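You operate a simulated robot arm through the tools that you are given. There is no shell and no other tool.

Carry out the task below with a simulated robot arm. There is one attempt and no reset: what you move stays moved.

## Task
Level the levelling plate lengthwise with the black handwheel.
Fine: lay the bubble level along the plate, free the wheel's lever, centre the bubble, lock again; leave the grey handwheel.

It is judged by the outcome, as a careful person would: the job done as asked, and still so three seconds after it is handed in. It fails if anything else is knocked over, pushed out of place, dropped, spilled or broken.

## Robot
A 6-joint arm with a three-finger gripper, fixed in place. Base frame: the origin is at the foot of the arm, x ahead of it, y to its left, z up. Readings come in m, rad, newtons and seconds.
Its first joint turns from -2.897 to 2.897 rad. Payload 4.89 kg.
The tool frame sits at the grasp point between the pads (the TCP): z along the fingers, y along the line on which they close. The tips reach 0.03 m beyond it. The gripper opens to 0.164 m. The gripper's body begins 0.125 m behind the TCP.
Orientation is told as [roll, pitch, yaw] about the base's x, y, z axes, in that order, counted from this pose: with the fingers straight down and closing along the base's y, the tool's x points along the base's -x, its y along +y and its z along -z.

## Interface
- The arm moves only by the tool apply_moves. Its argument "rows" is text: rows parted by semicolons, each of 7 numbers parted by spaces: the opening, from 0 (shut) to 1 (fully open), then the shift along the base's x, y, z in m, then the turn, a rotation vector about the base's x, y, z in rad. In form: fingers dx dy dz wx wy wz; .... A call has 1 to 20 rows; each row is the pose to reach, as a shift and turn from the pose commanded when the call began. Each row takes 0.2 s and may step no farther than 0.05 m and 0.15 rad from the row before; otherwise, or with a gripper value out of range, the whole call is refused. A pose out of reach is approached as far as the arm can. The call stops where the force on the tool passes 50 N (or 10 N more than at its start, if that is more) or the arm is blocked; 0.2 s more then pass. The fingers move at their own pace (about 0.108 m/s each) and stop on an object; they squeeze with about 30 N. The grip force told is the motor's: it shows also when the fingers shut on nothing. Time passes only in rows, and 0.2 s behind the last, so rows that repeat a pose let the fingers close. The reply holds the time, the measured pose of the TCP, the force on the tool along the base axes, the opening and the grip force, in the units named above and with some noise, with the torque about the TCP (base axes, N m) and any sound that the robot's microphone picked up.
- Cameras (640 x 400 px; columns grow to the right, rows downward): "scene" is fixed at [0.3991, -0.6482, 1.3688]; the picture's right is [0.95, -0.30, 0.00], its down [-0.11, -0.34, -0.93] and it looks along [0.28, 0.89, -0.36] (base axes); focal length 340 px, centre (320, 200). "wrist" rides on the gripper at [0.076, -0.002, -0.152] in the tool frame; the picture's right is [0.02, 1.00, 0.00], its down [-0.88, 0.02, -0.47] and it looks along [-0.47, 0.01, 0.88] (tool axes); focal length 247 px, centre (320, 200). There is no depth. A picture from a camera that has moved, and an enlarged one, comes with that camera's place and axes in the base frame and with its lens.
- snapshot(camera): a new picture of that camera. No time passes.
- slide_trunk(by): slides the trunk up (or, below 0, down) by that many m; the arm rides with it, the base frame stays. It gives what a move gives, with no picture.
- close_up(camera, box): a new picture of the part [left, top, right, bottom] of that camera's present view, enlarged. No time passes.
- hand_in(): hands the job in; it is judged then, once.

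Places have to be worked out from the pictures, the camera data and where the tool is seen. Open the gripper and draw the arm clear of the work before you hand the job in, unless the task says otherwise.

The tools are called after ">>>" as a command line: name --argument value ..., lists and objects as JSON in quotes. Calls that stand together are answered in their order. apply_moves: Moves the arm, as the interface text tells. Its arguments: {"type":"object","properties":{"rows":{"type":"string"}},"required":["rows"]} The other tools are called the same way: slide_trunk (by) slides the trunk up or down; snapshot (camera) takes a picture; close_up (camera, box) takes an enlarged picture of a part of a camera's view; hand_in () hands the job in.

At the start:

```text
clock: 0.0
eef_pos: [0.6086, 0.3749, 1.1403]
ee_rot: [0.001, -0.001, -0.001]
ft_force: [0.3, 0.3, -0.2]
ft_torque: [0.02, 0.0, 0.0]
gripper_width: 0.1638
gripper_force: 0.1
trunk travel left (down, up): [-0.175, 0.215]
```

scene: 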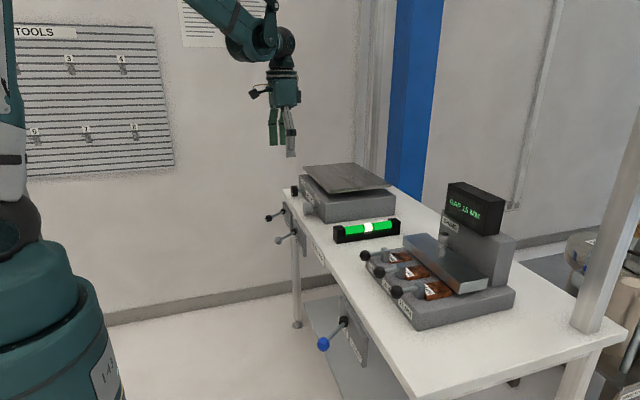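
wrist: 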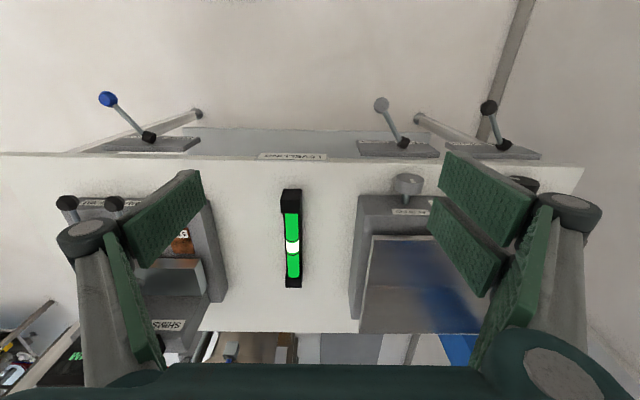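

I'll begin by looking closely at the bench: the plate, the level, and the handwheels.

>>> close_up --camera "scene" --box '[250, 140, 410, 260]'

>>> close_up --camera "scene" --box '[340, 170, 530, 340]'

>>> close_up --camera "wrist" --box '[240, 80, 600, 340]'

>>> close_up --camera "scene" --box '[300, 290, 400, 390]'

```text
3.33 times, centred on (330, 200) of scene
camera zoom: at [0.3991, -0.6482, 1.3688], right [0.95, -0.3, 0.0], down [-0.11, -0.34, -0.93], along [0.28, 0.89, -0.36], focal length 1132 px, centre (287, 200)
```

zoom: 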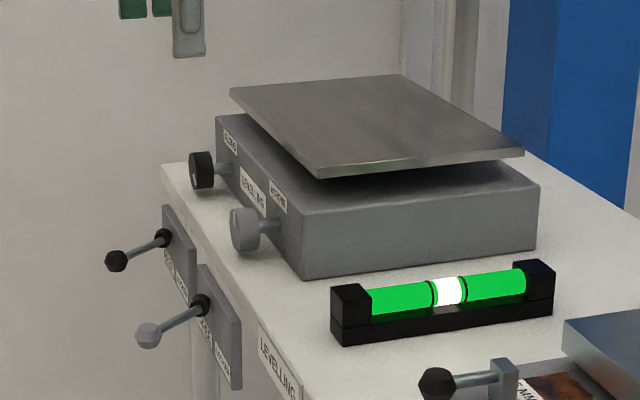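

```text
2.35 times, centred on (435, 255) of scene
camera zoom: at [0.3991, -0.6482, 1.3688], right [0.95, -0.3, 0.0], down [-0.11, -0.34, -0.93], along [0.28, 0.89, -0.36], focal length 799 px, centre (49, 71)
```

zoom: 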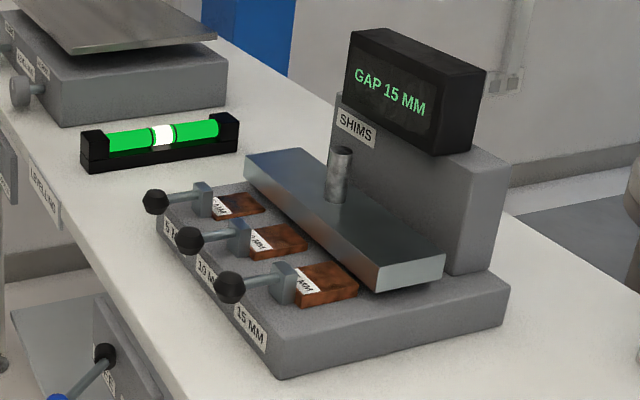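

```text
1.54 times, centred on (420, 210) of wrist
camera zoom: at [0.5322, 0.3727, 1.2933], right [-0.02, 1.0, 0.0], down [0.88, 0.02, 0.47], along [0.47, 0.01, -0.88], focal length 380 px, centre (166, 185)
```

zoom: 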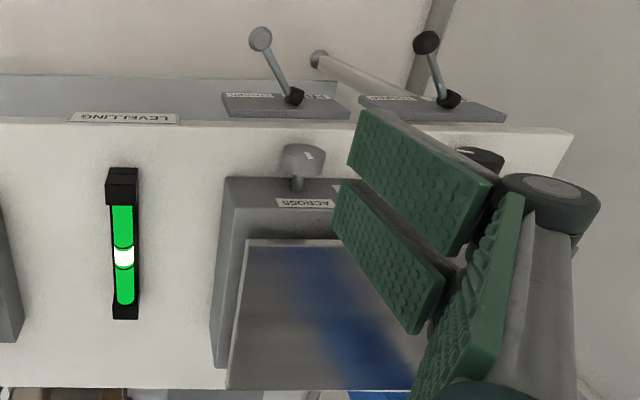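

```text
4.00 times, centred on (350, 340) of scene
camera zoom: at [0.3991, -0.6482, 1.3688], right [0.95, -0.3, 0.0], down [-0.11, -0.34, -0.93], along [0.28, 0.89, -0.36], focal length 1358 px, centre (200, -360)
```

zoom: 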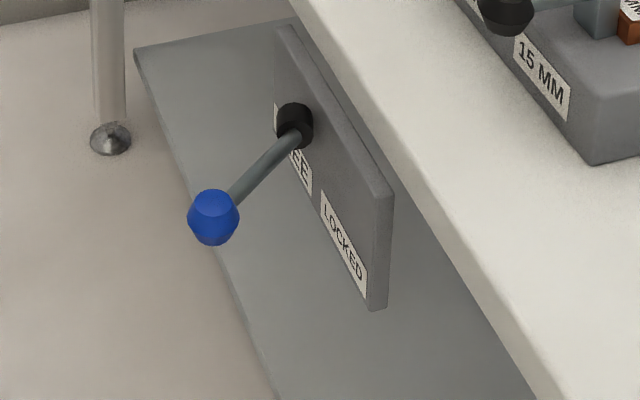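

Reading the labels on the levelling block and levers with higher zoom before any motion.

>>> close_up --camera "scene" --box '[290, 165, 340, 215]'

>>> close_up --camera "scene" --box '[262, 195, 318, 260]'

>>> close_up --camera "wrist" --box '[350, 85, 560, 220]'

>>> close_up --camera "scene" --box '[320, 210, 410, 250]'

```text
8.00 times, centred on (315, 190) of scene
camera zoom: at [0.3991, -0.6482, 1.3688], right [0.95, -0.3, 0.0], down [-0.11, -0.34, -0.93], along [0.28, 0.89, -0.36], focal length 2717 px, centre (360, 280)
```

zoom: 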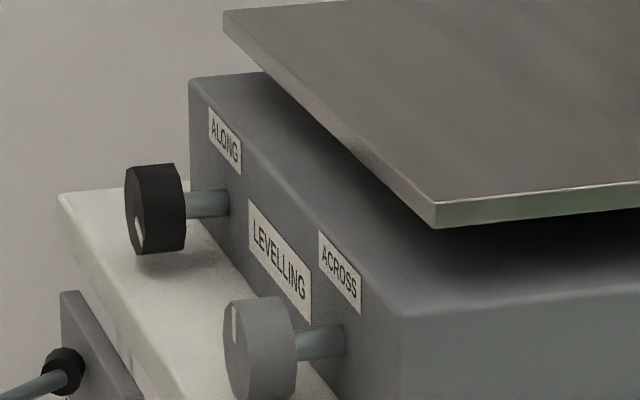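

```text
6.15 times, centred on (290, 228) of scene
camera zoom: at [0.3991, -0.6482, 1.3688], right [0.95, -0.3, 0.0], down [-0.11, -0.34, -0.93], along [0.28, 0.89, -0.36], focal length 2090 px, centre (505, 31)
```

zoom: 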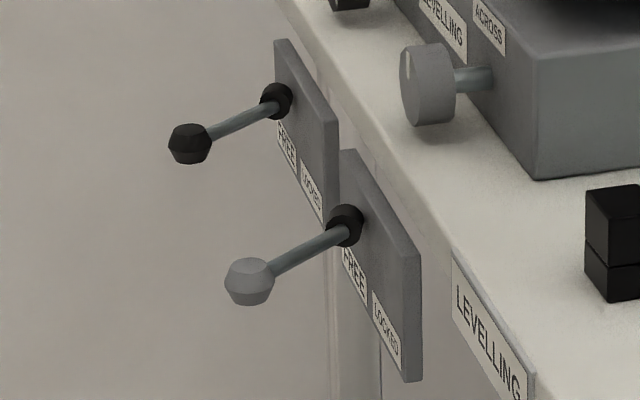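

```text
2.96 times, centred on (455, 152) of wrist
camera zoom: at [0.5322, 0.3727, 1.2933], right [-0.02, 1.0, 0.0], down [0.88, 0.02, 0.47], along [0.47, 0.01, -0.88], focal length 732 px, centre (-80, 341)
```

zoom: 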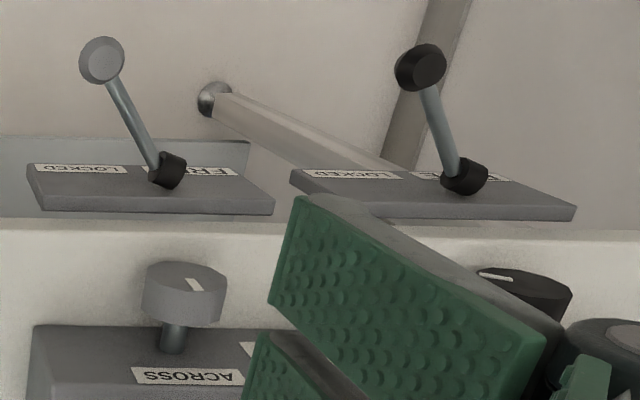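

```text
7.11 times, centred on (365, 230) of scene
camera zoom: at [0.3991, -0.6482, 1.3688], right [0.95, -0.3, 0.0], down [-0.11, -0.34, -0.93], along [0.28, 0.89, -0.36], focal length 2415 px, centre (0, -13)
```

zoom: 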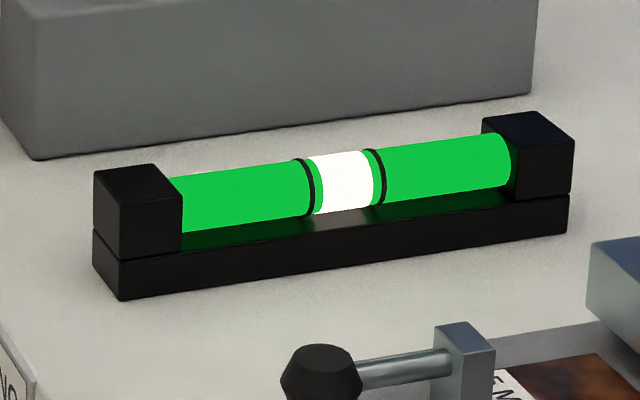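

The plate's long direction is along y (about 0.47–0.85), and the black "ALONG" wheel with its black lever sits at the far left. I'll shift the arm back and left, so the wrist camera can view the wheels and levers without the fingers in the way.

>>> apply_moves --rows "1 -0.04 0.03 0 0 0 0; 1 -0.08 0.06 0 0 0 0; 1 -0.12 0.09 0 0 0 0; 1 -0.15 0.12 0 0 0 0; 1 -0.18 0.15 0 0 0 0; 1 -0.20 0.18 0 0 0 0; 1 -0.20 0.22 0 0 0 0; 1 -0.20 0.25 0 0 0 0"

>>> snapshot --camera "wrist"

>>> snapshot --camera "scene"

```text
clock: 1.8
eef_pos: [0.4086, 0.6238, 1.1407]
ee_rot: [0.0, 0.001, 0.0]
ft_force: [-0.3, -1.4, 0.9]
ft_torque: [0.23, -0.08, -0.02]
gripper_width: 0.1638
gripper_force: 0.0
trunk travel left (down, up): [-0.175, 0.215]
```

```text
taken
camera wrist: at [0.3311, 0.6222, 1.293], right [-0.02, 1.0, 0.0], down [0.88, 0.02, 0.47], along [0.47, 0.01, -0.88], focal length 247 px, centre (320, 200)
```

wrist: 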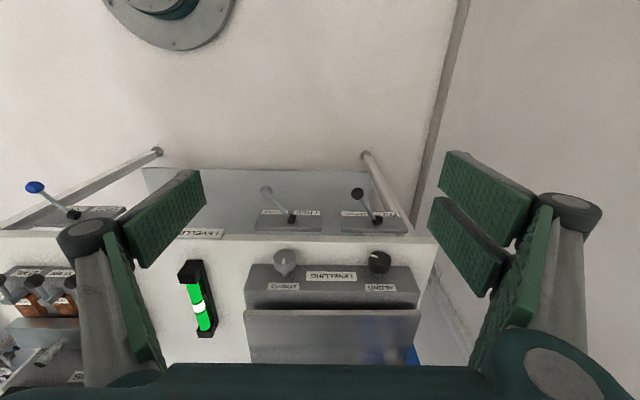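

```text
taken
```

scene: 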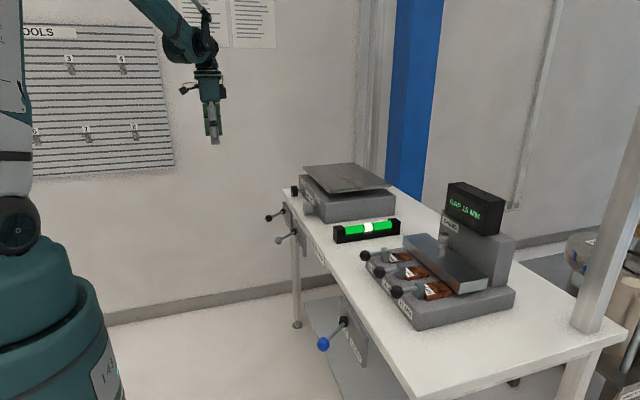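

Now both wheels and both levers are in clear view; I enlarge that part.

>>> close_up --camera "wrist" --box '[240, 170, 440, 300]'

>>> close_up --camera "wrist" --box '[320, 170, 430, 240]'

>>> close_up --camera "wrist" --box '[320, 235, 430, 305]'

>>> close_up --camera "wrist" --box '[160, 240, 430, 390]'

```text
3.08 times, centred on (340, 235) of wrist
camera zoom: at [0.3311, 0.6222, 1.293], right [-0.02, 1.0, 0.0], down [0.88, 0.02, 0.47], along [0.47, 0.01, -0.88], focal length 760 px, centre (258, 92)
```

zoom: 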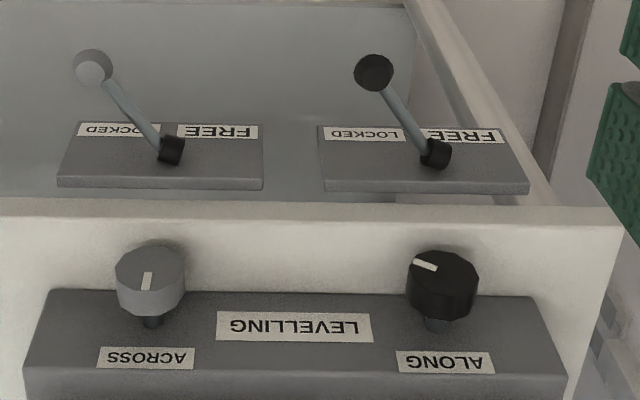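

```text
5.71 times, centred on (375, 205) of wrist
camera zoom: at [0.3311, 0.6222, 1.293], right [-0.02, 1.0, 0.0], down [0.88, 0.02, 0.47], along [0.47, 0.01, -0.88], focal length 1411 px, centre (6, 171)
```

zoom: 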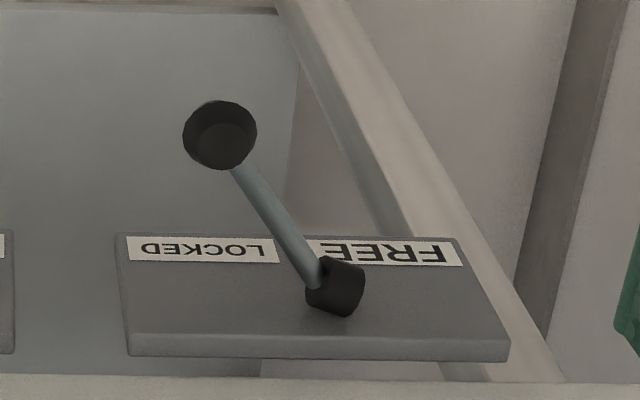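

```text
5.71 times, centred on (375, 270) of wrist
camera zoom: at [0.3311, 0.6222, 1.293], right [-0.02, 1.0, 0.0], down [0.88, 0.02, 0.47], along [0.47, 0.01, -0.88], focal length 1411 px, centre (6, -200)
```

zoom: 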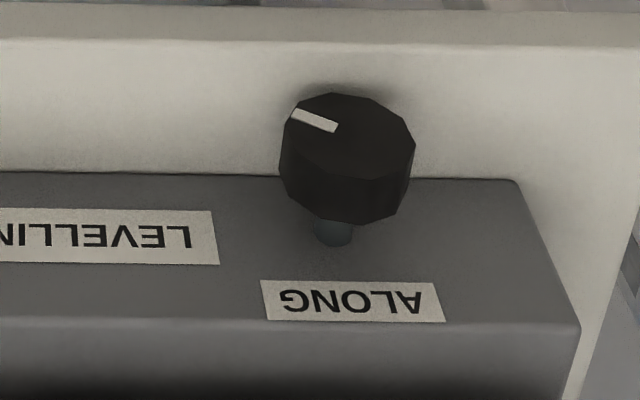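

```text
2.37 times, centred on (295, 315) of wrist
camera zoom: at [0.3311, 0.6222, 1.293], right [-0.02, 1.0, 0.0], down [0.88, 0.02, 0.47], along [0.47, 0.01, -0.88], focal length 585 px, centre (379, -73)
```

zoom: 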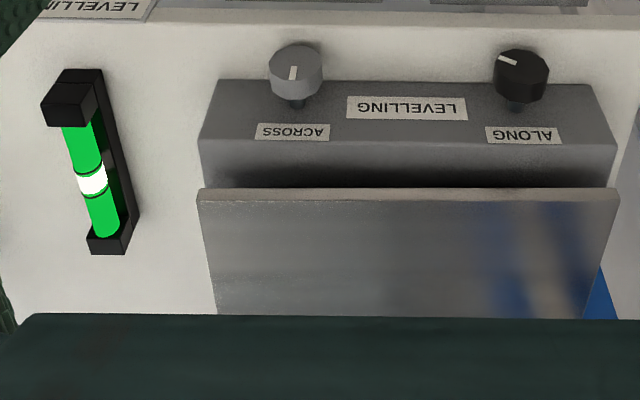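

The readings from two viewpoints give these places:
- Bubble level: about (0.875, 0.32), lying along x on a bench top at z≈0.82.
- Black lever: hub at about (0.67, 0.776, 0.76), knob at (0.594, 0.718, 0.76), leaning to the LOCKED side (-y).
- Black wheel: about (0.72, 0.77, 0.85).

I go near the level now to measure it more closely.

>>> apply_moves --rows "0.5 0.029 -0.03 -0.004 0 0 0; 0.5 0.058 -0.06 -0.008 0 0 0; 0.5 0.087 -0.09 -0.012 0 0 0; 0.5 0.116 -0.12 -0.016 0 0 0; 0.5 0.145 -0.15 -0.02 0 0 0; 0.5 0.174 -0.18 -0.024 0 0 0; 0.5 0.203 -0.21 -0.028 0 0 0; 0.5 0.232 -0.24 -0.032 0 0 0; 0.5 0.261 -0.27 -0.036 0 0 0; 0.5 0.291 -0.303 -0.04 0 0 0; 0.5 0.291 -0.303 -0.04 0 0 0"

>>> snapshot --camera "wrist"

```text
clock: 4.2
eef_pos: [0.6972, 0.3207, 1.1035]
ee_rot: [0.0, -0.001, 0.001]
ft_force: [-0.1, 1.2, 0.1]
ft_torque: [0.01, 0.02, -0.02]
gripper_width: 0.0821
gripper_force: 0.1
trunk travel left (down, up): [-0.175, 0.215]
```

```text
taken
camera wrist: at [0.6211, 0.3182, 1.2554], right [-0.02, 1.0, 0.0], down [0.88, 0.02, 0.47], along [0.47, 0.01, -0.88], focal length 247 px, centre (320, 200)
```

wrist: 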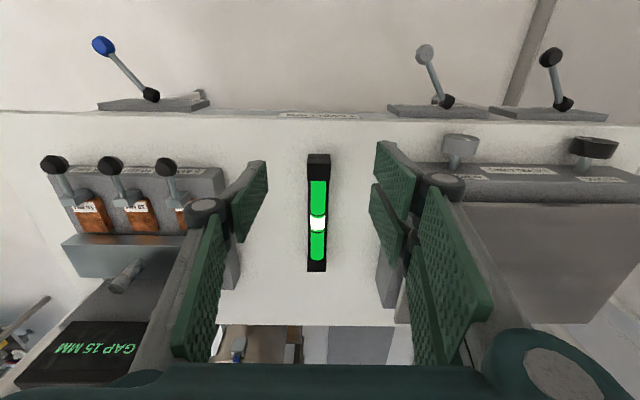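

The level is right ahead of the gripper. I enlarge it to read its ends, width and yaw.

>>> close_up --camera "wrist" --box '[240, 145, 400, 285]'

>>> close_up --camera "wrist" --box '[290, 190, 350, 245]'

>>> close_up --camera "wrist" --box '[380, 30, 630, 220]'

```text
2.86 times, centred on (320, 215) of wrist
camera zoom: at [0.6211, 0.3182, 1.2554], right [-0.02, 1.0, 0.0], down [0.88, 0.02, 0.47], along [0.47, 0.01, -0.88], focal length 706 px, centre (320, 157)
```

zoom: 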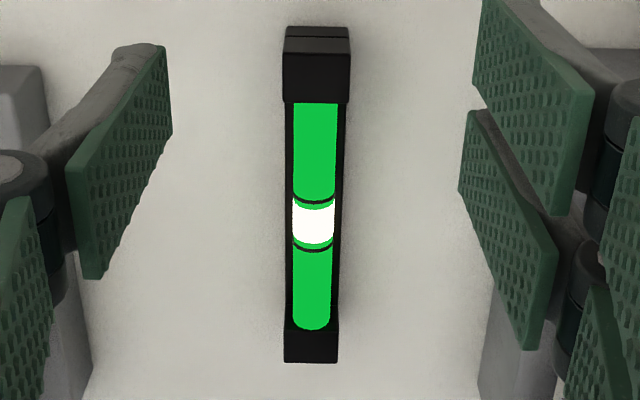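

```text
7.27 times, centred on (320, 218) of wrist
camera zoom: at [0.6211, 0.3182, 1.2554], right [-0.02, 1.0, 0.0], down [0.88, 0.02, 0.47], along [0.47, 0.01, -0.88], focal length 1796 px, centre (320, 73)
```

zoom: 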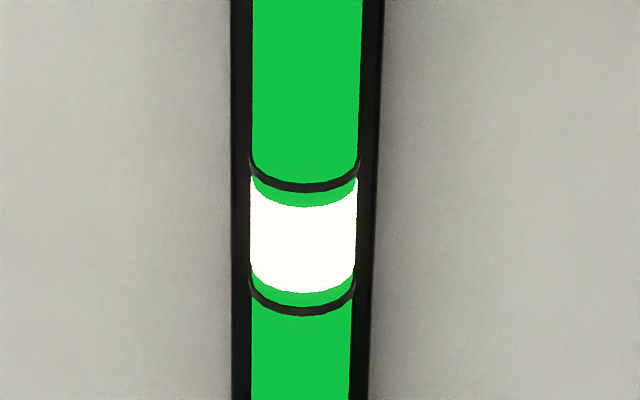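

```text
2.11 times, centred on (505, 125) of wrist
camera zoom: at [0.6211, 0.3182, 1.2554], right [-0.02, 1.0, 0.0], down [0.88, 0.02, 0.47], along [0.47, 0.01, -0.88], focal length 520 px, centre (-70, 358)
```

zoom: 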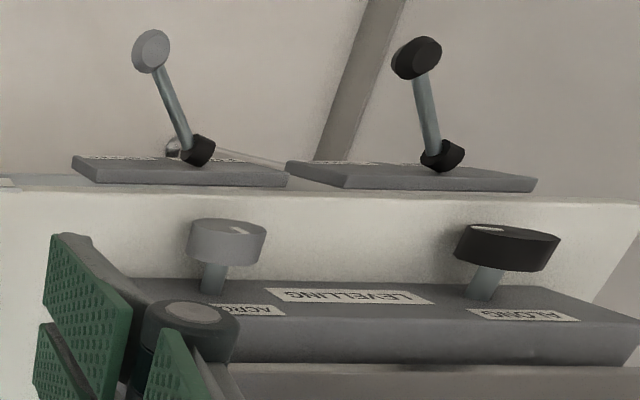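

On the bench the bubble sits between its rings, so a centred bubble looks like equal gaps on both sides. The level measures about 0.24 x 0.04 x 0.043 m and is centred at (0.882, 0.320).

The plate is near the reach limit, so I'll rehearse the placing pose in free air: tool tilted 0.5 rad, then yawed 90°.

>>> apply_moves --rows "0.5 0 0 0.01 0 -0.125 0; 0.5 0 0 0.02 0 -0.25 0; 0.5 0 0 0.03 0 -0.375 0; 0.5 0 0 0.04 0 -0.5 0"

>>> apply_moves --rows "0.5 0.01 0.022 0 0 0 0.143; 0.5 0.02 0.044 0 0 0 0.286; 0.5 0.03 0.066 0 0 0 0.428; 0.5 0.04 0.088 0 0 0 0.571; 0.5 0.05 0.11 0 0 0 0.714; 0.5 0.06 0.132 0 0 0 0.857; 0.5 0.07 0.154 0 0 0 1.0; 0.5 0.08 0.176 0 0 0 1.142; 0.5 0.09 0.198 0 0 0 1.285; 0.5 0.1 0.22 0 0 0 1.428; 0.5 0.11 0.242 0 0 0 1.571; 0.5 0.12 0.264 0 0 0 1.571; 0.5 0.14 0.28 0 0 0 1.571; 0.5 0.16 0.3 0 0 0 1.571; 0.5 0.16 0.3 0 0 0 1.571"

>>> snapshot --camera "wrist"

>>> snapshot --camera "scene"

```text
clock: 5.2
eef_pos: [0.6999, 0.3213, 1.1412]
ee_rot: [0.0, -0.502, -0.001]
ft_force: [1.1, 0.2, -0.9]
ft_torque: [0.01, 0.09, -0.03]
gripper_width: 0.0821
gripper_force: 0.1
trunk travel left (down, up): [-0.175, 0.215]
```

```text
clock: 8.4
eef_pos: [0.8601, 0.6222, 1.1398]
ee_rot: [0.0, -0.498, 1.57]
ft_force: [0.8, 0.1, -0.8]
ft_torque: [-0.01, 0.07, 0.06]
gripper_width: 0.082
gripper_force: 0.2
trunk travel left (down, up): [-0.175, 0.215]
```

```text
taken
camera wrist: at [0.8603, 0.4814, 1.2376], right [-1.0, -0.02, -0.01], down [-0.02, 0.55, 0.84], along [-0.01, 0.84, -0.55], focal length 247 px, centre (320, 200)
```

wrist: 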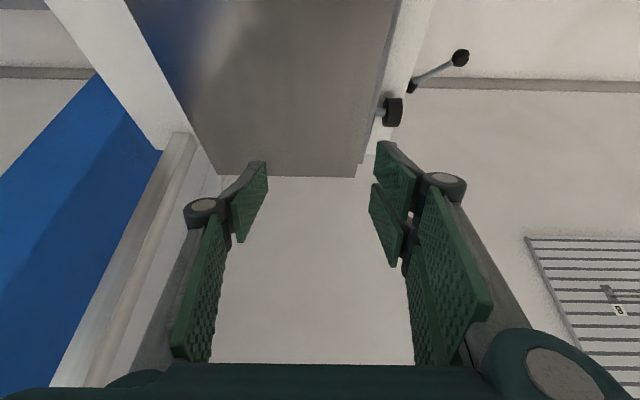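

```text
taken
```

scene: 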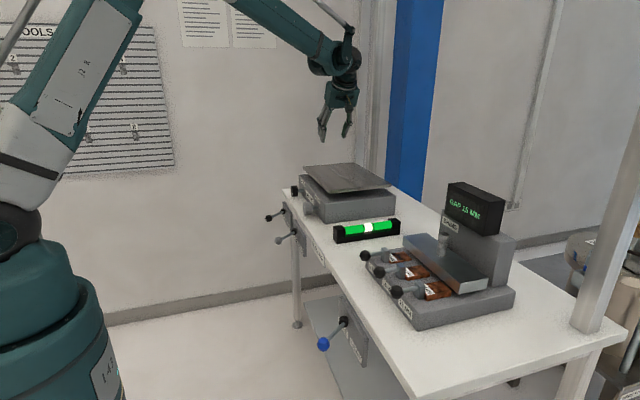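

The pose at (0.86, 0.622) was reached exactly. Next I check that the lower placing height is reachable too, still well above the plate.

>>> apply_moves --rows "0.5 0.01 0.01 -0.03 0 0 0; 0.5 0.02 0.02 -0.06 0 0 0; 0.5 0.03 0.02 -0.09 0 0 0; 0.5 0.03 0.02 -0.11 0 0 0; 0.5 0.03 0.02 -0.11 0 0 0"

>>> snapshot --camera "wrist"

>>> close_up --camera "scene" --box '[280, 90, 420, 240]'

```text
clock: 9.6
eef_pos: [0.8899, 0.6411, 1.03]
ee_rot: [-0.001, -0.499, 1.571]
ft_force: [0.2, -0.6, -0.2]
ft_torque: [-0.03, 0.02, 0.03]
gripper_width: 0.0821
gripper_force: 0.0
trunk travel left (down, up): [-0.175, 0.215]
```

```text
taken
camera wrist: at [0.8907, 0.5007, 1.1278], right [-1.0, -0.02, -0.01], down [-0.02, 0.55, 0.84], along [-0.01, 0.84, -0.55], focal length 247 px, centre (320, 200)
```

wrist: 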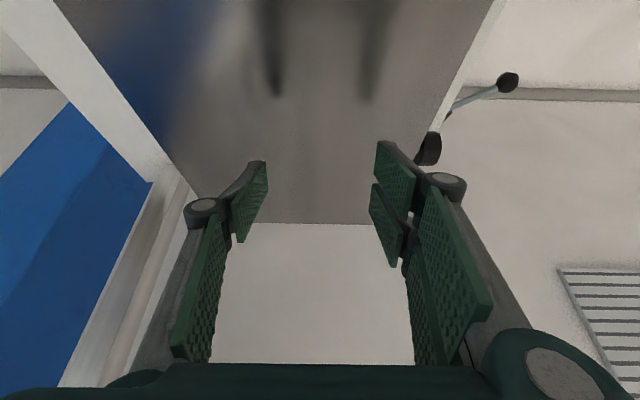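

```text
2.67 times, centred on (350, 165) of scene
camera zoom: at [0.3991, -0.6482, 1.3688], right [0.95, -0.3, 0.0], down [-0.11, -0.34, -0.93], along [0.28, 0.89, -0.36], focal length 906 px, centre (240, 293)
```

zoom: 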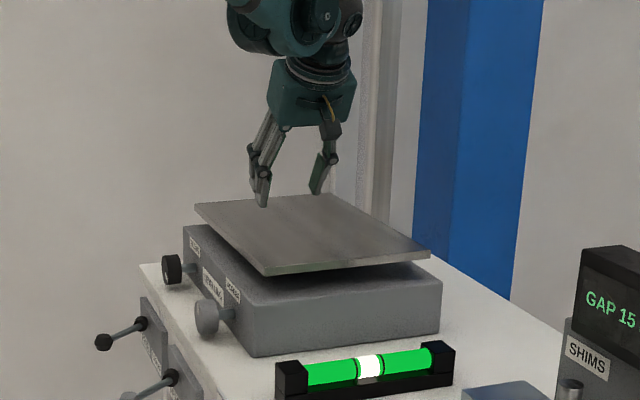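

The placing area is reachable. I go back to above the level with the same tilt, yaw zero, ready to pick it at its middle.

>>> apply_moves --rows "0.5 0 0 0.04 0 0 0; 0.5 0 0 0.08 0 0 0; 0.5 0 -0.029 0.08 0 0 -0.143; 0.5 0 -0.058 0.08 0 0 -0.286; 0.5 0 -0.087 0.08 0 0 -0.428; 0.5 0 -0.116 0.08 0 0 -0.571; 0.5 0 -0.145 0.08 0 0 -0.714; 0.5 0 -0.174 0.08 0 0 -0.857; 0.5 -0.002 -0.203 0.075 0 0 -1.0; 0.5 -0.004 -0.232 0.07 0 0 -1.142; 0.5 -0.006 -0.261 0.065 0 0 -1.285; 0.5 -0.008 -0.29 0.06 0 0 -1.428; 0.5 -0.008 -0.322 0.05 0 0 -1.571; 0.5 -0.008 -0.322 0.02 0 0 -1.571; 0.5 -0.008 -0.322 -0.02 0 0 -1.571; 0.5 -0.008 -0.322 -0.05 0 0 -1.571; 0.5 -0.008 -0.322 -0.05 0 0 -1.571"

>>> snapshot --camera "wrist"

>>> close_up --camera "scene" --box '[310, 130, 450, 260]'

```text
clock: 13.2
eef_pos: [0.8813, 0.3212, 0.9818]
ee_rot: [0.001, -0.501, -0.001]
ft_force: [0.1, 1.3, -0.3]
ft_torque: [-0.01, -0.01, 0.04]
gripper_width: 0.0821
gripper_force: 0.0
trunk travel left (down, up): [-0.175, 0.215]
```

```text
taken
camera wrist: at [0.7415, 0.3185, 1.0783], right [-0.02, 1.0, -0.01], down [0.55, 0.02, 0.84], along [0.84, 0.01, -0.55], focal length 247 px, centre (320, 200)
```

wrist: 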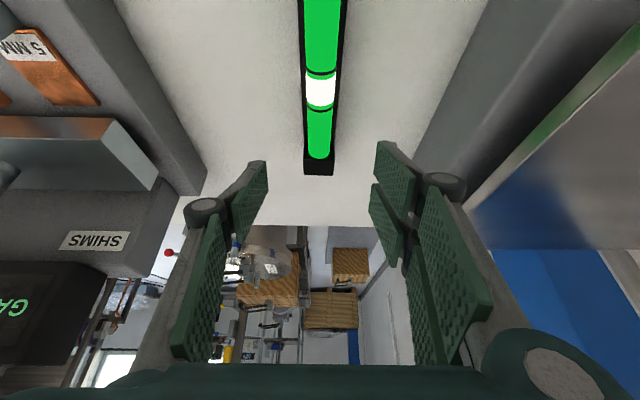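

```text
3.08 times, centred on (380, 195) of scene
camera zoom: at [0.3991, -0.6482, 1.3688], right [0.95, -0.3, 0.0], down [-0.11, -0.34, -0.93], along [0.28, 0.89, -0.36], focal length 1045 px, centre (135, 215)
```

zoom: 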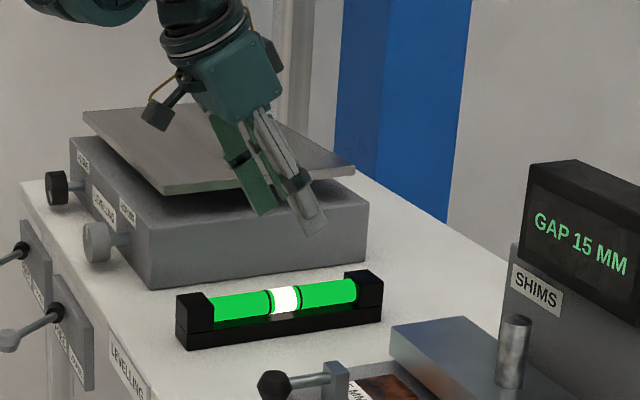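

The gripper is centred over the level (bubble found at x≈0.881, y≈0.320). I lower to just above grasp height and check.

>>> apply_moves --rows "0.5 0 -0.001 -0.04 0 0 0; 0.5 0 -0.001 -0.08 0 0 0; 0.5 0 -0.001 -0.1 0 0 0; 0.5 0 -0.001 -0.115 0 0 0; 0.5 0 -0.001 -0.115 0 0 0"

>>> close_up --camera "scene" --box '[330, 180, 410, 250]'

>>> snapshot --camera "wrist"

```text
clock: 14.4
eef_pos: [0.883, 0.32, 0.8657]
ee_rot: [-0.001, -0.501, 0.001]
ft_force: [1.4, 0.1, -0.3]
ft_torque: [-0.05, 0.04, -0.01]
gripper_width: 0.0819
gripper_force: 0.1
trunk travel left (down, up): [-0.175, 0.215]
```

```text
5.71 times, centred on (370, 215) of scene
camera zoom: at [0.3991, -0.6482, 1.3688], right [0.95, -0.3, 0.0], down [-0.11, -0.34, -0.93], along [0.28, 0.89, -0.36], focal length 1941 px, centre (34, 114)
```

zoom: 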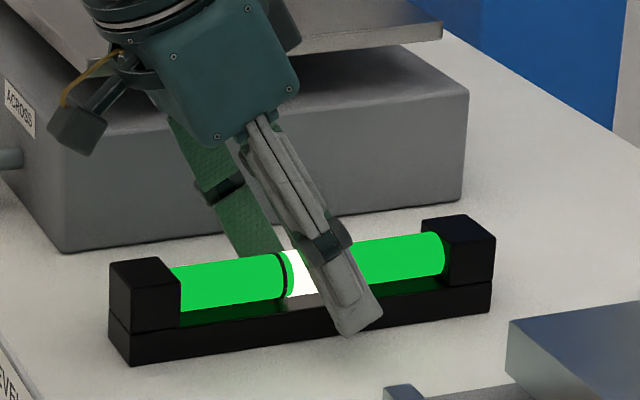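

```text
taken
camera wrist: at [0.7425, 0.3174, 0.9628], right [-0.02, 1.0, -0.01], down [0.55, 0.02, 0.84], along [0.84, 0.01, -0.55], focal length 247 px, centre (320, 200)
```

wrist: 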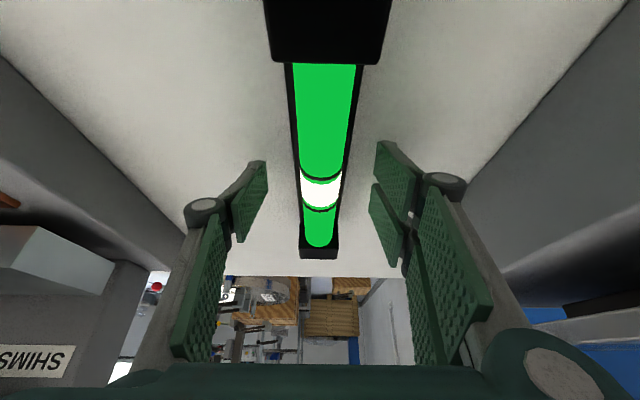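

Fingers straddle the level, with tips about 0.013 m above the bench. I lower 8 mm more and close gently on the base.

>>> apply_moves --rows "0.5 0 0 -0.004 0 0 0; 0.5 0 0 -0.008 0 0 0; 0.35 0 0 -0.008 0 0 0; 0.25 0 0 -0.008 0 0 0; 0.1 0 0 -0.008 0 0 0; 0.1 0 0 -0.008 0 0 0; 0.1 0 0 -0.008 0 0 0"

>>> close_up --camera "scene" --box '[330, 180, 410, 250]'

>>> snapshot --camera "wrist"

```text
clock: 15.5
eef_pos: [0.8829, 0.3224, 0.861]
ee_rot: [0.006, -0.503, 0.0]
ft_force: [-3.2, 6.4, 27.5]
ft_torque: [0.63, 0.52, 0.24]
gripper_width: 0.0397
gripper_force: 29.1
trunk travel left (down, up): [-0.175, 0.215]
stopped in row 5: the force on the tool passed its limit at 60 N (the readings are from after the stop); the commanded pose is now the measured one
```

```text
5.71 times, centred on (370, 215) of scene
camera zoom: at [0.3991, -0.6482, 1.3688], right [0.95, -0.3, 0.0], down [-0.11, -0.34, -0.93], along [0.28, 0.89, -0.36], focal length 1941 px, centre (34, 114)
```

zoom: 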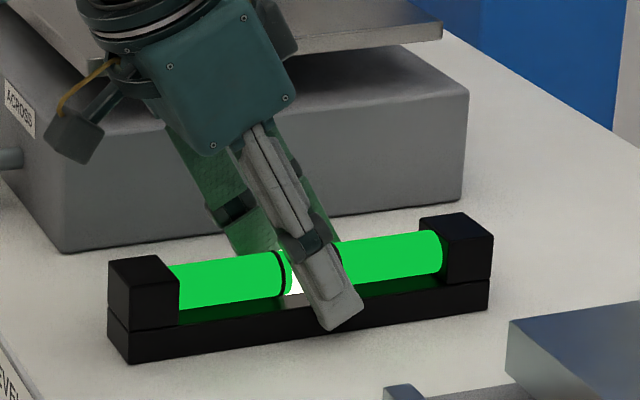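

```text
taken
camera wrist: at [0.7414, 0.3195, 0.9569], right [-0.02, 1.0, -0.01], down [0.54, 0.02, 0.84], along [0.84, 0.01, -0.54], focal length 247 px, centre (320, 200)
```

wrist: 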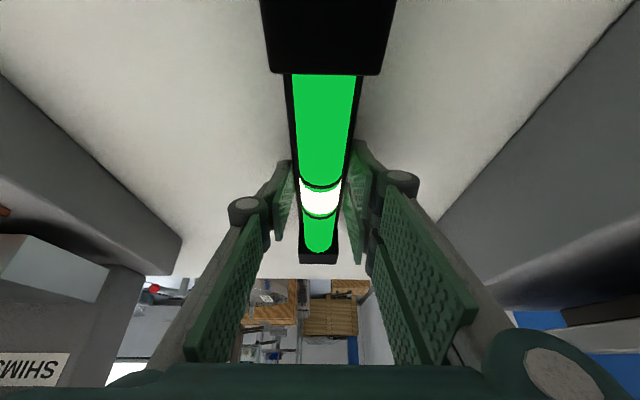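

The level is gripped (width 0.0397 m), but the fingertips pressed on the bench while closing. I lift straight up to relieve this.

>>> apply_moves --rows "0.1 0 0 0.005 0 0 0; 0.1 0 0 0.02 0 0 0; 0.1 0 0 0.05 0 0 0; 0.1 0 0 0.09 0 0 0; 0.1 0 0 0.13 0 0 0; 0.1 0 0 0.13 0 0 0"

>>> close_up --camera "scene" --box '[300, 120, 440, 250]'

>>> snapshot --camera "wrist"

```text
clock: 16.9
eef_pos: [0.8834, 0.3206, 0.9889]
ee_rot: [0.004, -0.502, -0.001]
ft_force: [-0.3, -0.2, -4.6]
ft_torque: [0.02, -0.09, 0.01]
gripper_width: 0.0397
gripper_force: 29.5
trunk travel left (down, up): [-0.175, 0.215]
```

```text
3.08 times, centred on (370, 185) of scene
camera zoom: at [0.3991, -0.6482, 1.3688], right [0.95, -0.3, 0.0], down [-0.11, -0.34, -0.93], along [0.28, 0.89, -0.36], focal length 1045 px, centre (166, 246)
```

zoom: 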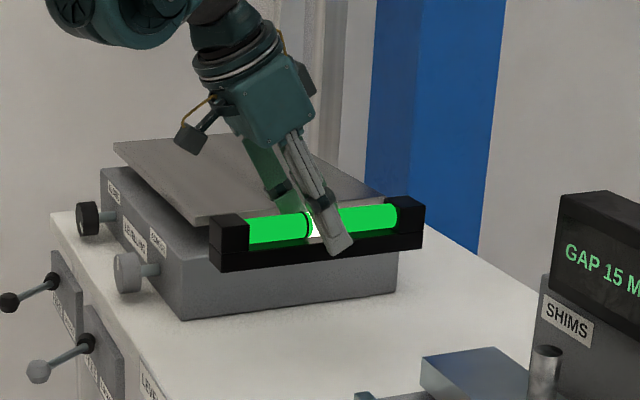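

```text
taken
camera wrist: at [0.7432, 0.3179, 1.0856], right [-0.02, 1.0, -0.01], down [0.55, 0.02, 0.84], along [0.84, 0.01, -0.55], focal length 247 px, centre (320, 200)
```

wrist: 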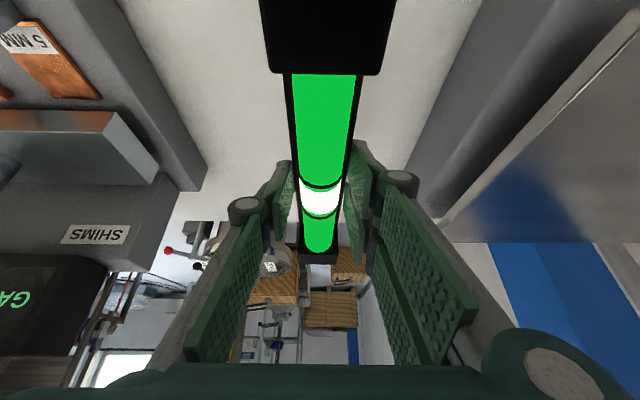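

The level is held firmly and stays level. I raise it clear, then swing to above the plate while yawing +90°.

>>> apply_moves --rows "0.1 0 0 0.04 0 0 0; 0.1 0 0 0.08 0 0 0; 0.1 0 0 0.11 0 0 0; 0.1 0 0.025 0.11 0 0 0.12; 0.1 0 0.05 0.11 0 0 0.24; 0.1 0 0.075 0.11 0 0 0.36; 0.1 0 0.1 0.11 0 0 0.48; 0.1 0 0.125 0.11 0 0 0.6; 0.1 0 0.15 0.11 0 0 0.72; 0.1 0 0.175 0.11 0 0 0.85; 0.1 0 0.2 0.11 0 0 0.98; 0.1 0 0.225 0.11 0 0 1.11; 0.1 0 0.25 0.11 0 0 1.23; 0.1 0 0.275 0.11 0 0 1.35; 0.1 0 0.3 0.11 0 0 1.47; 0.1 0 0.322 0.11 0 0 1.571; 0.1 0 0.322 0.11 0 0 1.571"

>>> snapshot --camera "wrist"

>>> close_up --camera "scene" --box '[280, 90, 420, 240]'

```text
clock: 20.5
eef_pos: [0.8828, 0.6467, 1.0963]
ee_rot: [0.003, -0.501, 1.57]
ft_force: [1.0, -0.6, -5.2]
ft_torque: [0.05, 0.05, 0.01]
gripper_width: 0.0396
gripper_force: 30.1
trunk travel left (down, up): [-0.175, 0.215]
```

```text
taken
camera wrist: at [0.8849, 0.5045, 1.193], right [-1.0, -0.02, -0.01], down [-0.02, 0.55, 0.84], along [-0.01, 0.84, -0.55], focal length 247 px, centre (320, 200)
```

wrist: 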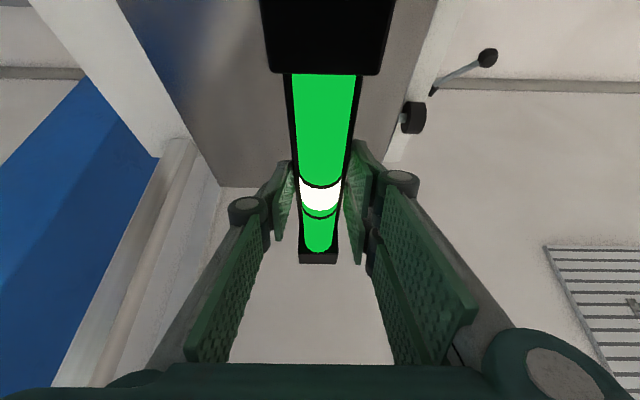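

```text
2.67 times, centred on (350, 165) of scene
camera zoom: at [0.3991, -0.6482, 1.3688], right [0.95, -0.3, 0.0], down [-0.11, -0.34, -0.93], along [0.28, 0.89, -0.36], focal length 906 px, centre (240, 293)
```

zoom: 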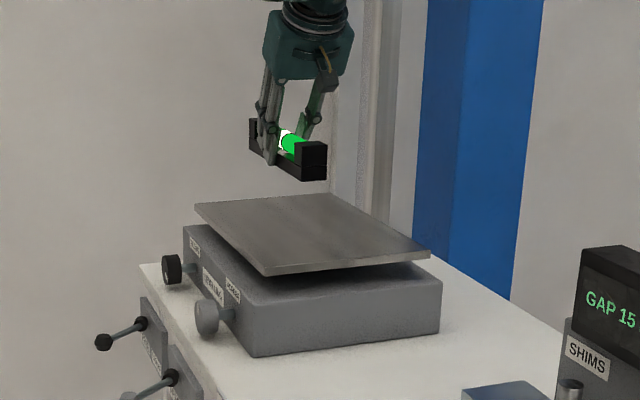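

The level hangs over the plate at (0.883, 0.647), parallel to its long side, with its underside about 0.11 m above the plate. I lower most of the way and check.

>>> apply_moves --rows "0.1 0 0 -0.03 0 0 0; 0.1 0 0 -0.06 0 0 0; 0.1 0 0 -0.08 0 0 0; 0.1 0 0 -0.095 0 0 0; 0.1 0 0 -0.095 0 0 0"

>>> snapshot --camera "wrist"

>>> close_up --camera "scene" --box '[295, 120, 395, 210]'

```text
clock: 21.7
eef_pos: [0.8822, 0.644, 1.0012]
ee_rot: [0.006, -0.501, 1.571]
ft_force: [-0.3, 0.0, -4.6]
ft_torque: [-0.03, -0.02, 0.0]
gripper_width: 0.0398
gripper_force: 30.3
trunk travel left (down, up): [-0.175, 0.215]
```

```text
taken
camera wrist: at [0.8841, 0.5036, 1.0987], right [-1.0, -0.02, -0.01], down [-0.02, 0.55, 0.84], along [-0.01, 0.84, -0.55], focal length 247 px, centre (320, 200)
```

wrist: 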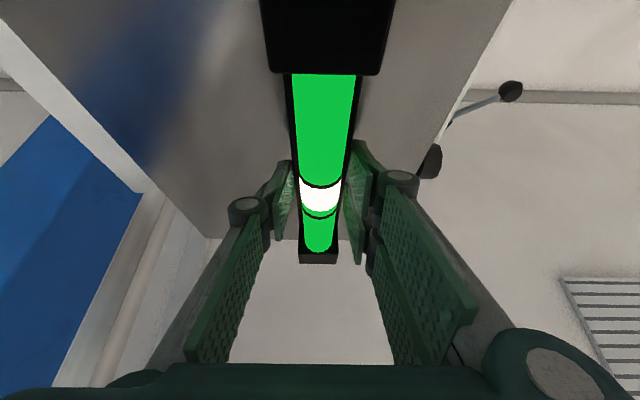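

```text
4.44 times, centred on (345, 165) of scene
camera zoom: at [0.3991, -0.6482, 1.3688], right [0.95, -0.3, 0.0], down [-0.11, -0.34, -0.93], along [0.28, 0.89, -0.36], focal length 1509 px, centre (209, 356)
```

zoom: 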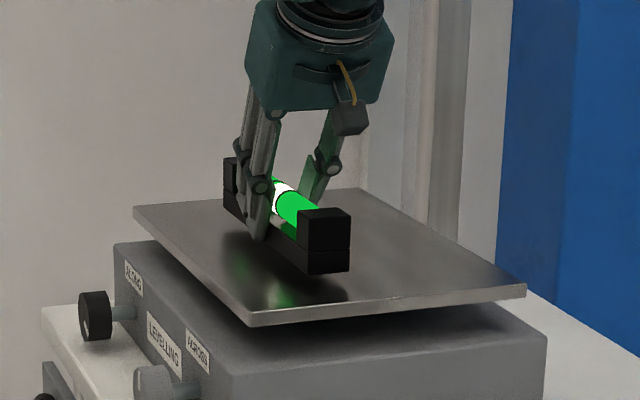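

Still free of contact, with an estimated gap of about 1.5 cm. I go down in small steps, reading the force.

>>> apply_moves --rows "0.1 0 0 -0.003 0 0 0; 0.1 0 0 -0.006 0 0 0; 0.1 0 0 -0.008 0 0 0; 0.1 0 0 -0.01 0 0 0"

>>> close_up --camera "scene" --box '[315, 140, 385, 200]'

```text
clock: 22.7
eef_pos: [0.8822, 0.6441, 0.9928]
ee_rot: [0.005, -0.502, 1.569]
ft_force: [0.2, 0.6, -4.7]
ft_torque: [0.0, -0.01, 0.03]
gripper_width: 0.0396
gripper_force: 30.0
trunk travel left (down, up): [-0.175, 0.215]
```

```text
6.67 times, centred on (350, 170) of scene
camera zoom: at [0.3991, -0.6482, 1.3688], right [0.95, -0.3, 0.0], down [-0.11, -0.34, -0.93], along [0.28, 0.89, -0.36], focal length 2264 px, centre (120, 400)
```

zoom: 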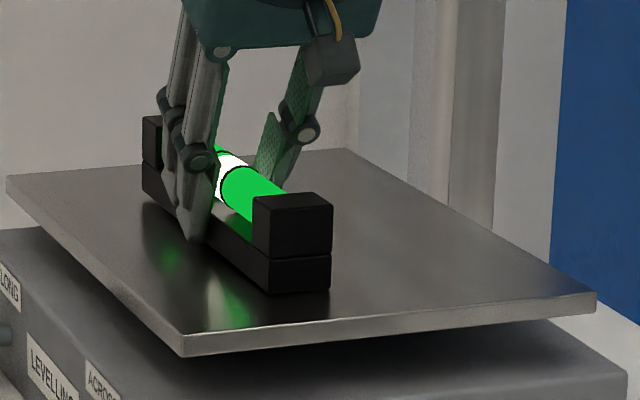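

The gap is nearly closed. I continue in 1.5 mm steps.

>>> apply_moves --rows "0.1 0 0 -0.0015 0 0 0; 0.1 0 0 -0.003 0 0 0; 0.1 0 0 -0.0045 0 0 0"

>>> close_up --camera "scene" --box '[315, 140, 385, 200]'

```text
clock: 23.5
eef_pos: [0.8825, 0.6453, 0.9909]
ee_rot: [0.001, -0.503, 1.569]
ft_force: [2.9, 4.3, 25.6]
ft_torque: [-0.96, 0.4, 0.2]
gripper_width: 0.0397
gripper_force: 30.2
trunk travel left (down, up): [-0.175, 0.215]
```

```text
6.67 times, centred on (350, 170) of scene
camera zoom: at [0.3991, -0.6482, 1.3688], right [0.95, -0.3, 0.0], down [-0.11, -0.34, -0.93], along [0.28, 0.89, -0.36], focal length 2264 px, centre (120, 400)
```

zoom: 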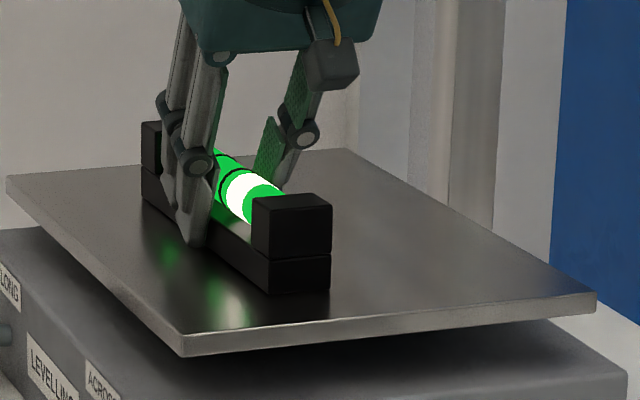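

Contact is made (about +30 N), and the bubble has run towards the near end, so the near (-y) end of the plate is high. I ease off 2 mm, then open the fingers.

>>> apply_moves --rows "0.1 0 0 0.002 0 0 0; 0.1 0 0 0.002 0 0 0"

>>> apply_moves --rows "0.3 0 0 0 0 0 0; 0.4 0 0 0 0 0 0; 0.5 0 0 0 0 0 0; 0.5 0 0 0 0 0 0"

>>> close_up --camera "scene" --box '[315, 140, 385, 200]'

>>> snapshot --camera "wrist"

```text
clock: 24.1
eef_pos: [0.8823, 0.6448, 0.991]
ee_rot: [0.005, -0.5, 1.571]
ft_force: [-0.1, 6.3, 6.8]
ft_torque: [0.09, 0.25, -0.11]
gripper_width: 0.0396
gripper_force: 29.7
trunk travel left (down, up): [-0.175, 0.215]
```

```text
clock: 25.1
eef_pos: [0.8835, 0.6449, 0.9912]
ee_rot: [0.005, -0.502, 1.571]
ft_force: [0.1, 0.0, -0.8]
ft_torque: [0.0, 0.01, -0.01]
gripper_width: 0.0818
gripper_force: 0.0
trunk travel left (down, up): [-0.175, 0.215]
```

```text
6.67 times, centred on (350, 170) of scene
camera zoom: at [0.3991, -0.6482, 1.3688], right [0.95, -0.3, 0.0], down [-0.11, -0.34, -0.93], along [0.28, 0.89, -0.36], focal length 2264 px, centre (120, 400)
```

zoom: 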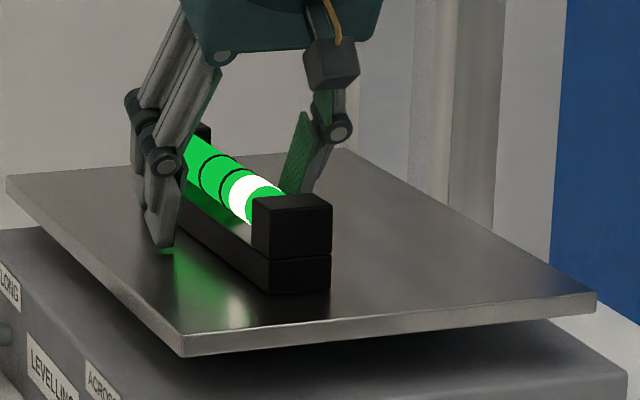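

```text
taken
camera wrist: at [0.8844, 0.5035, 1.0877], right [-1.0, -0.02, -0.01], down [-0.02, 0.55, 0.84], along [-0.01, 0.84, -0.55], focal length 247 px, centre (320, 200)
```

wrist: 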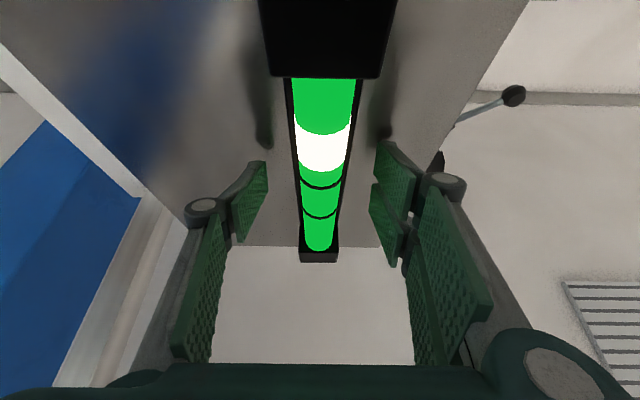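

The level rests on the plate along its length; the bubble is well off towards the near end. I retreat straight up, then look at the lever's hub from several angles to learn how it turns.

>>> apply_moves --rows "0.5 0 0 0.03 0 0 0; 0.5 0 0 0.07 0 0 0; 0.5 0 0 0.11 0 0 0; 0.5 0 0 0.15 0 0 0; 0.5 -0.03 -0.03 0.17 0 0 0; 0.5 -0.06 -0.06 0.17 0 0 0; 0.5 -0.06 -0.06 0.17 0 0 0"

>>> snapshot --camera "wrist"

>>> close_up --camera "wrist" --box '[370, 20, 500, 110]'

>>> close_up --camera "scene" --box '[258, 200, 308, 240]'

>>> close_up --camera "scene" --box '[315, 140, 385, 200]'

```text
clock: 26.7
eef_pos: [0.822, 0.5853, 1.162]
ee_rot: [0.005, -0.501, 1.571]
ft_force: [-1.2, 0.0, 0.6]
ft_torque: [0.0, -0.14, -0.1]
gripper_width: 0.0819
gripper_force: 0.0
trunk travel left (down, up): [-0.175, 0.215]
```

```text
taken
camera wrist: at [0.8241, 0.4439, 1.2584], right [-1.0, -0.02, -0.01], down [-0.02, 0.54, 0.84], along [-0.01, 0.84, -0.55], focal length 247 px, centre (320, 200)
```

wrist: 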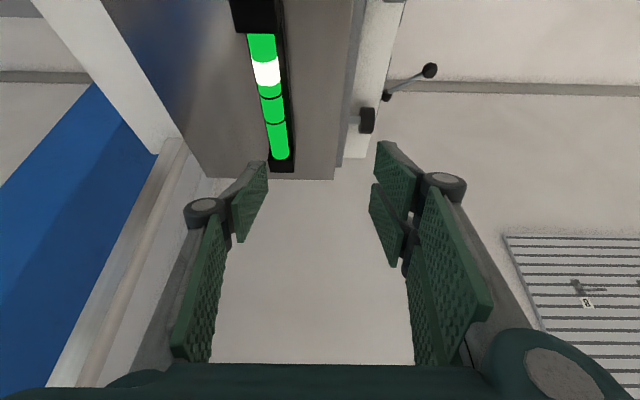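

```text
4.44 times, centred on (435, 65) of wrist
camera zoom: at [0.8241, 0.4439, 1.2584], right [-1.0, -0.02, -0.01], down [-0.02, 0.54, 0.84], along [-0.01, 0.84, -0.55], focal length 1098 px, centre (-191, 800)
```

zoom: 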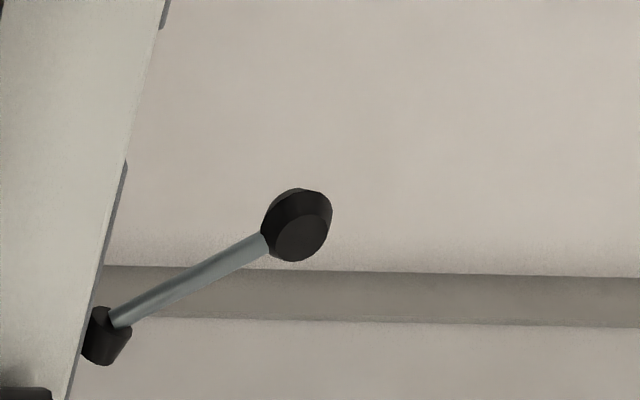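

```text
10.00 times, centred on (283, 220) of scene
camera zoom: at [0.3991, -0.6482, 1.3688], right [0.95, -0.3, 0.0], down [-0.11, -0.34, -0.93], along [0.28, 0.89, -0.36], focal length 3396 px, centre (690, 0)
```

zoom: 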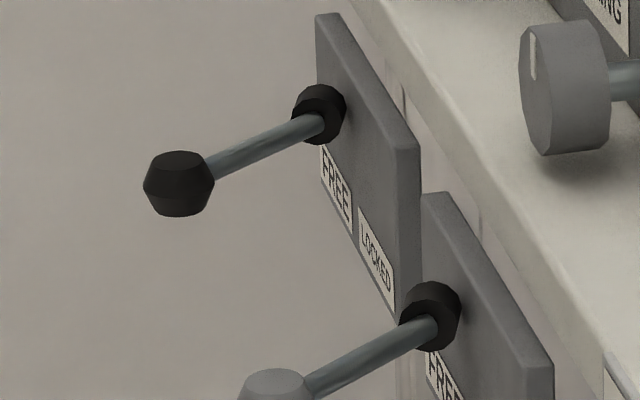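

```text
6.67 times, centred on (350, 170) of scene
camera zoom: at [0.3991, -0.6482, 1.3688], right [0.95, -0.3, 0.0], down [-0.11, -0.34, -0.93], along [0.28, 0.89, -0.36], focal length 2264 px, centre (120, 400)
```

zoom: 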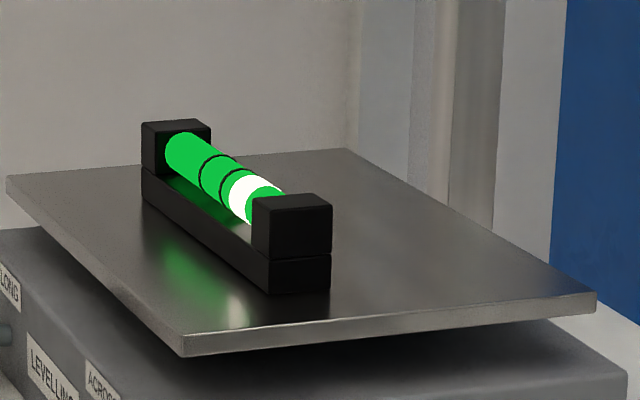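

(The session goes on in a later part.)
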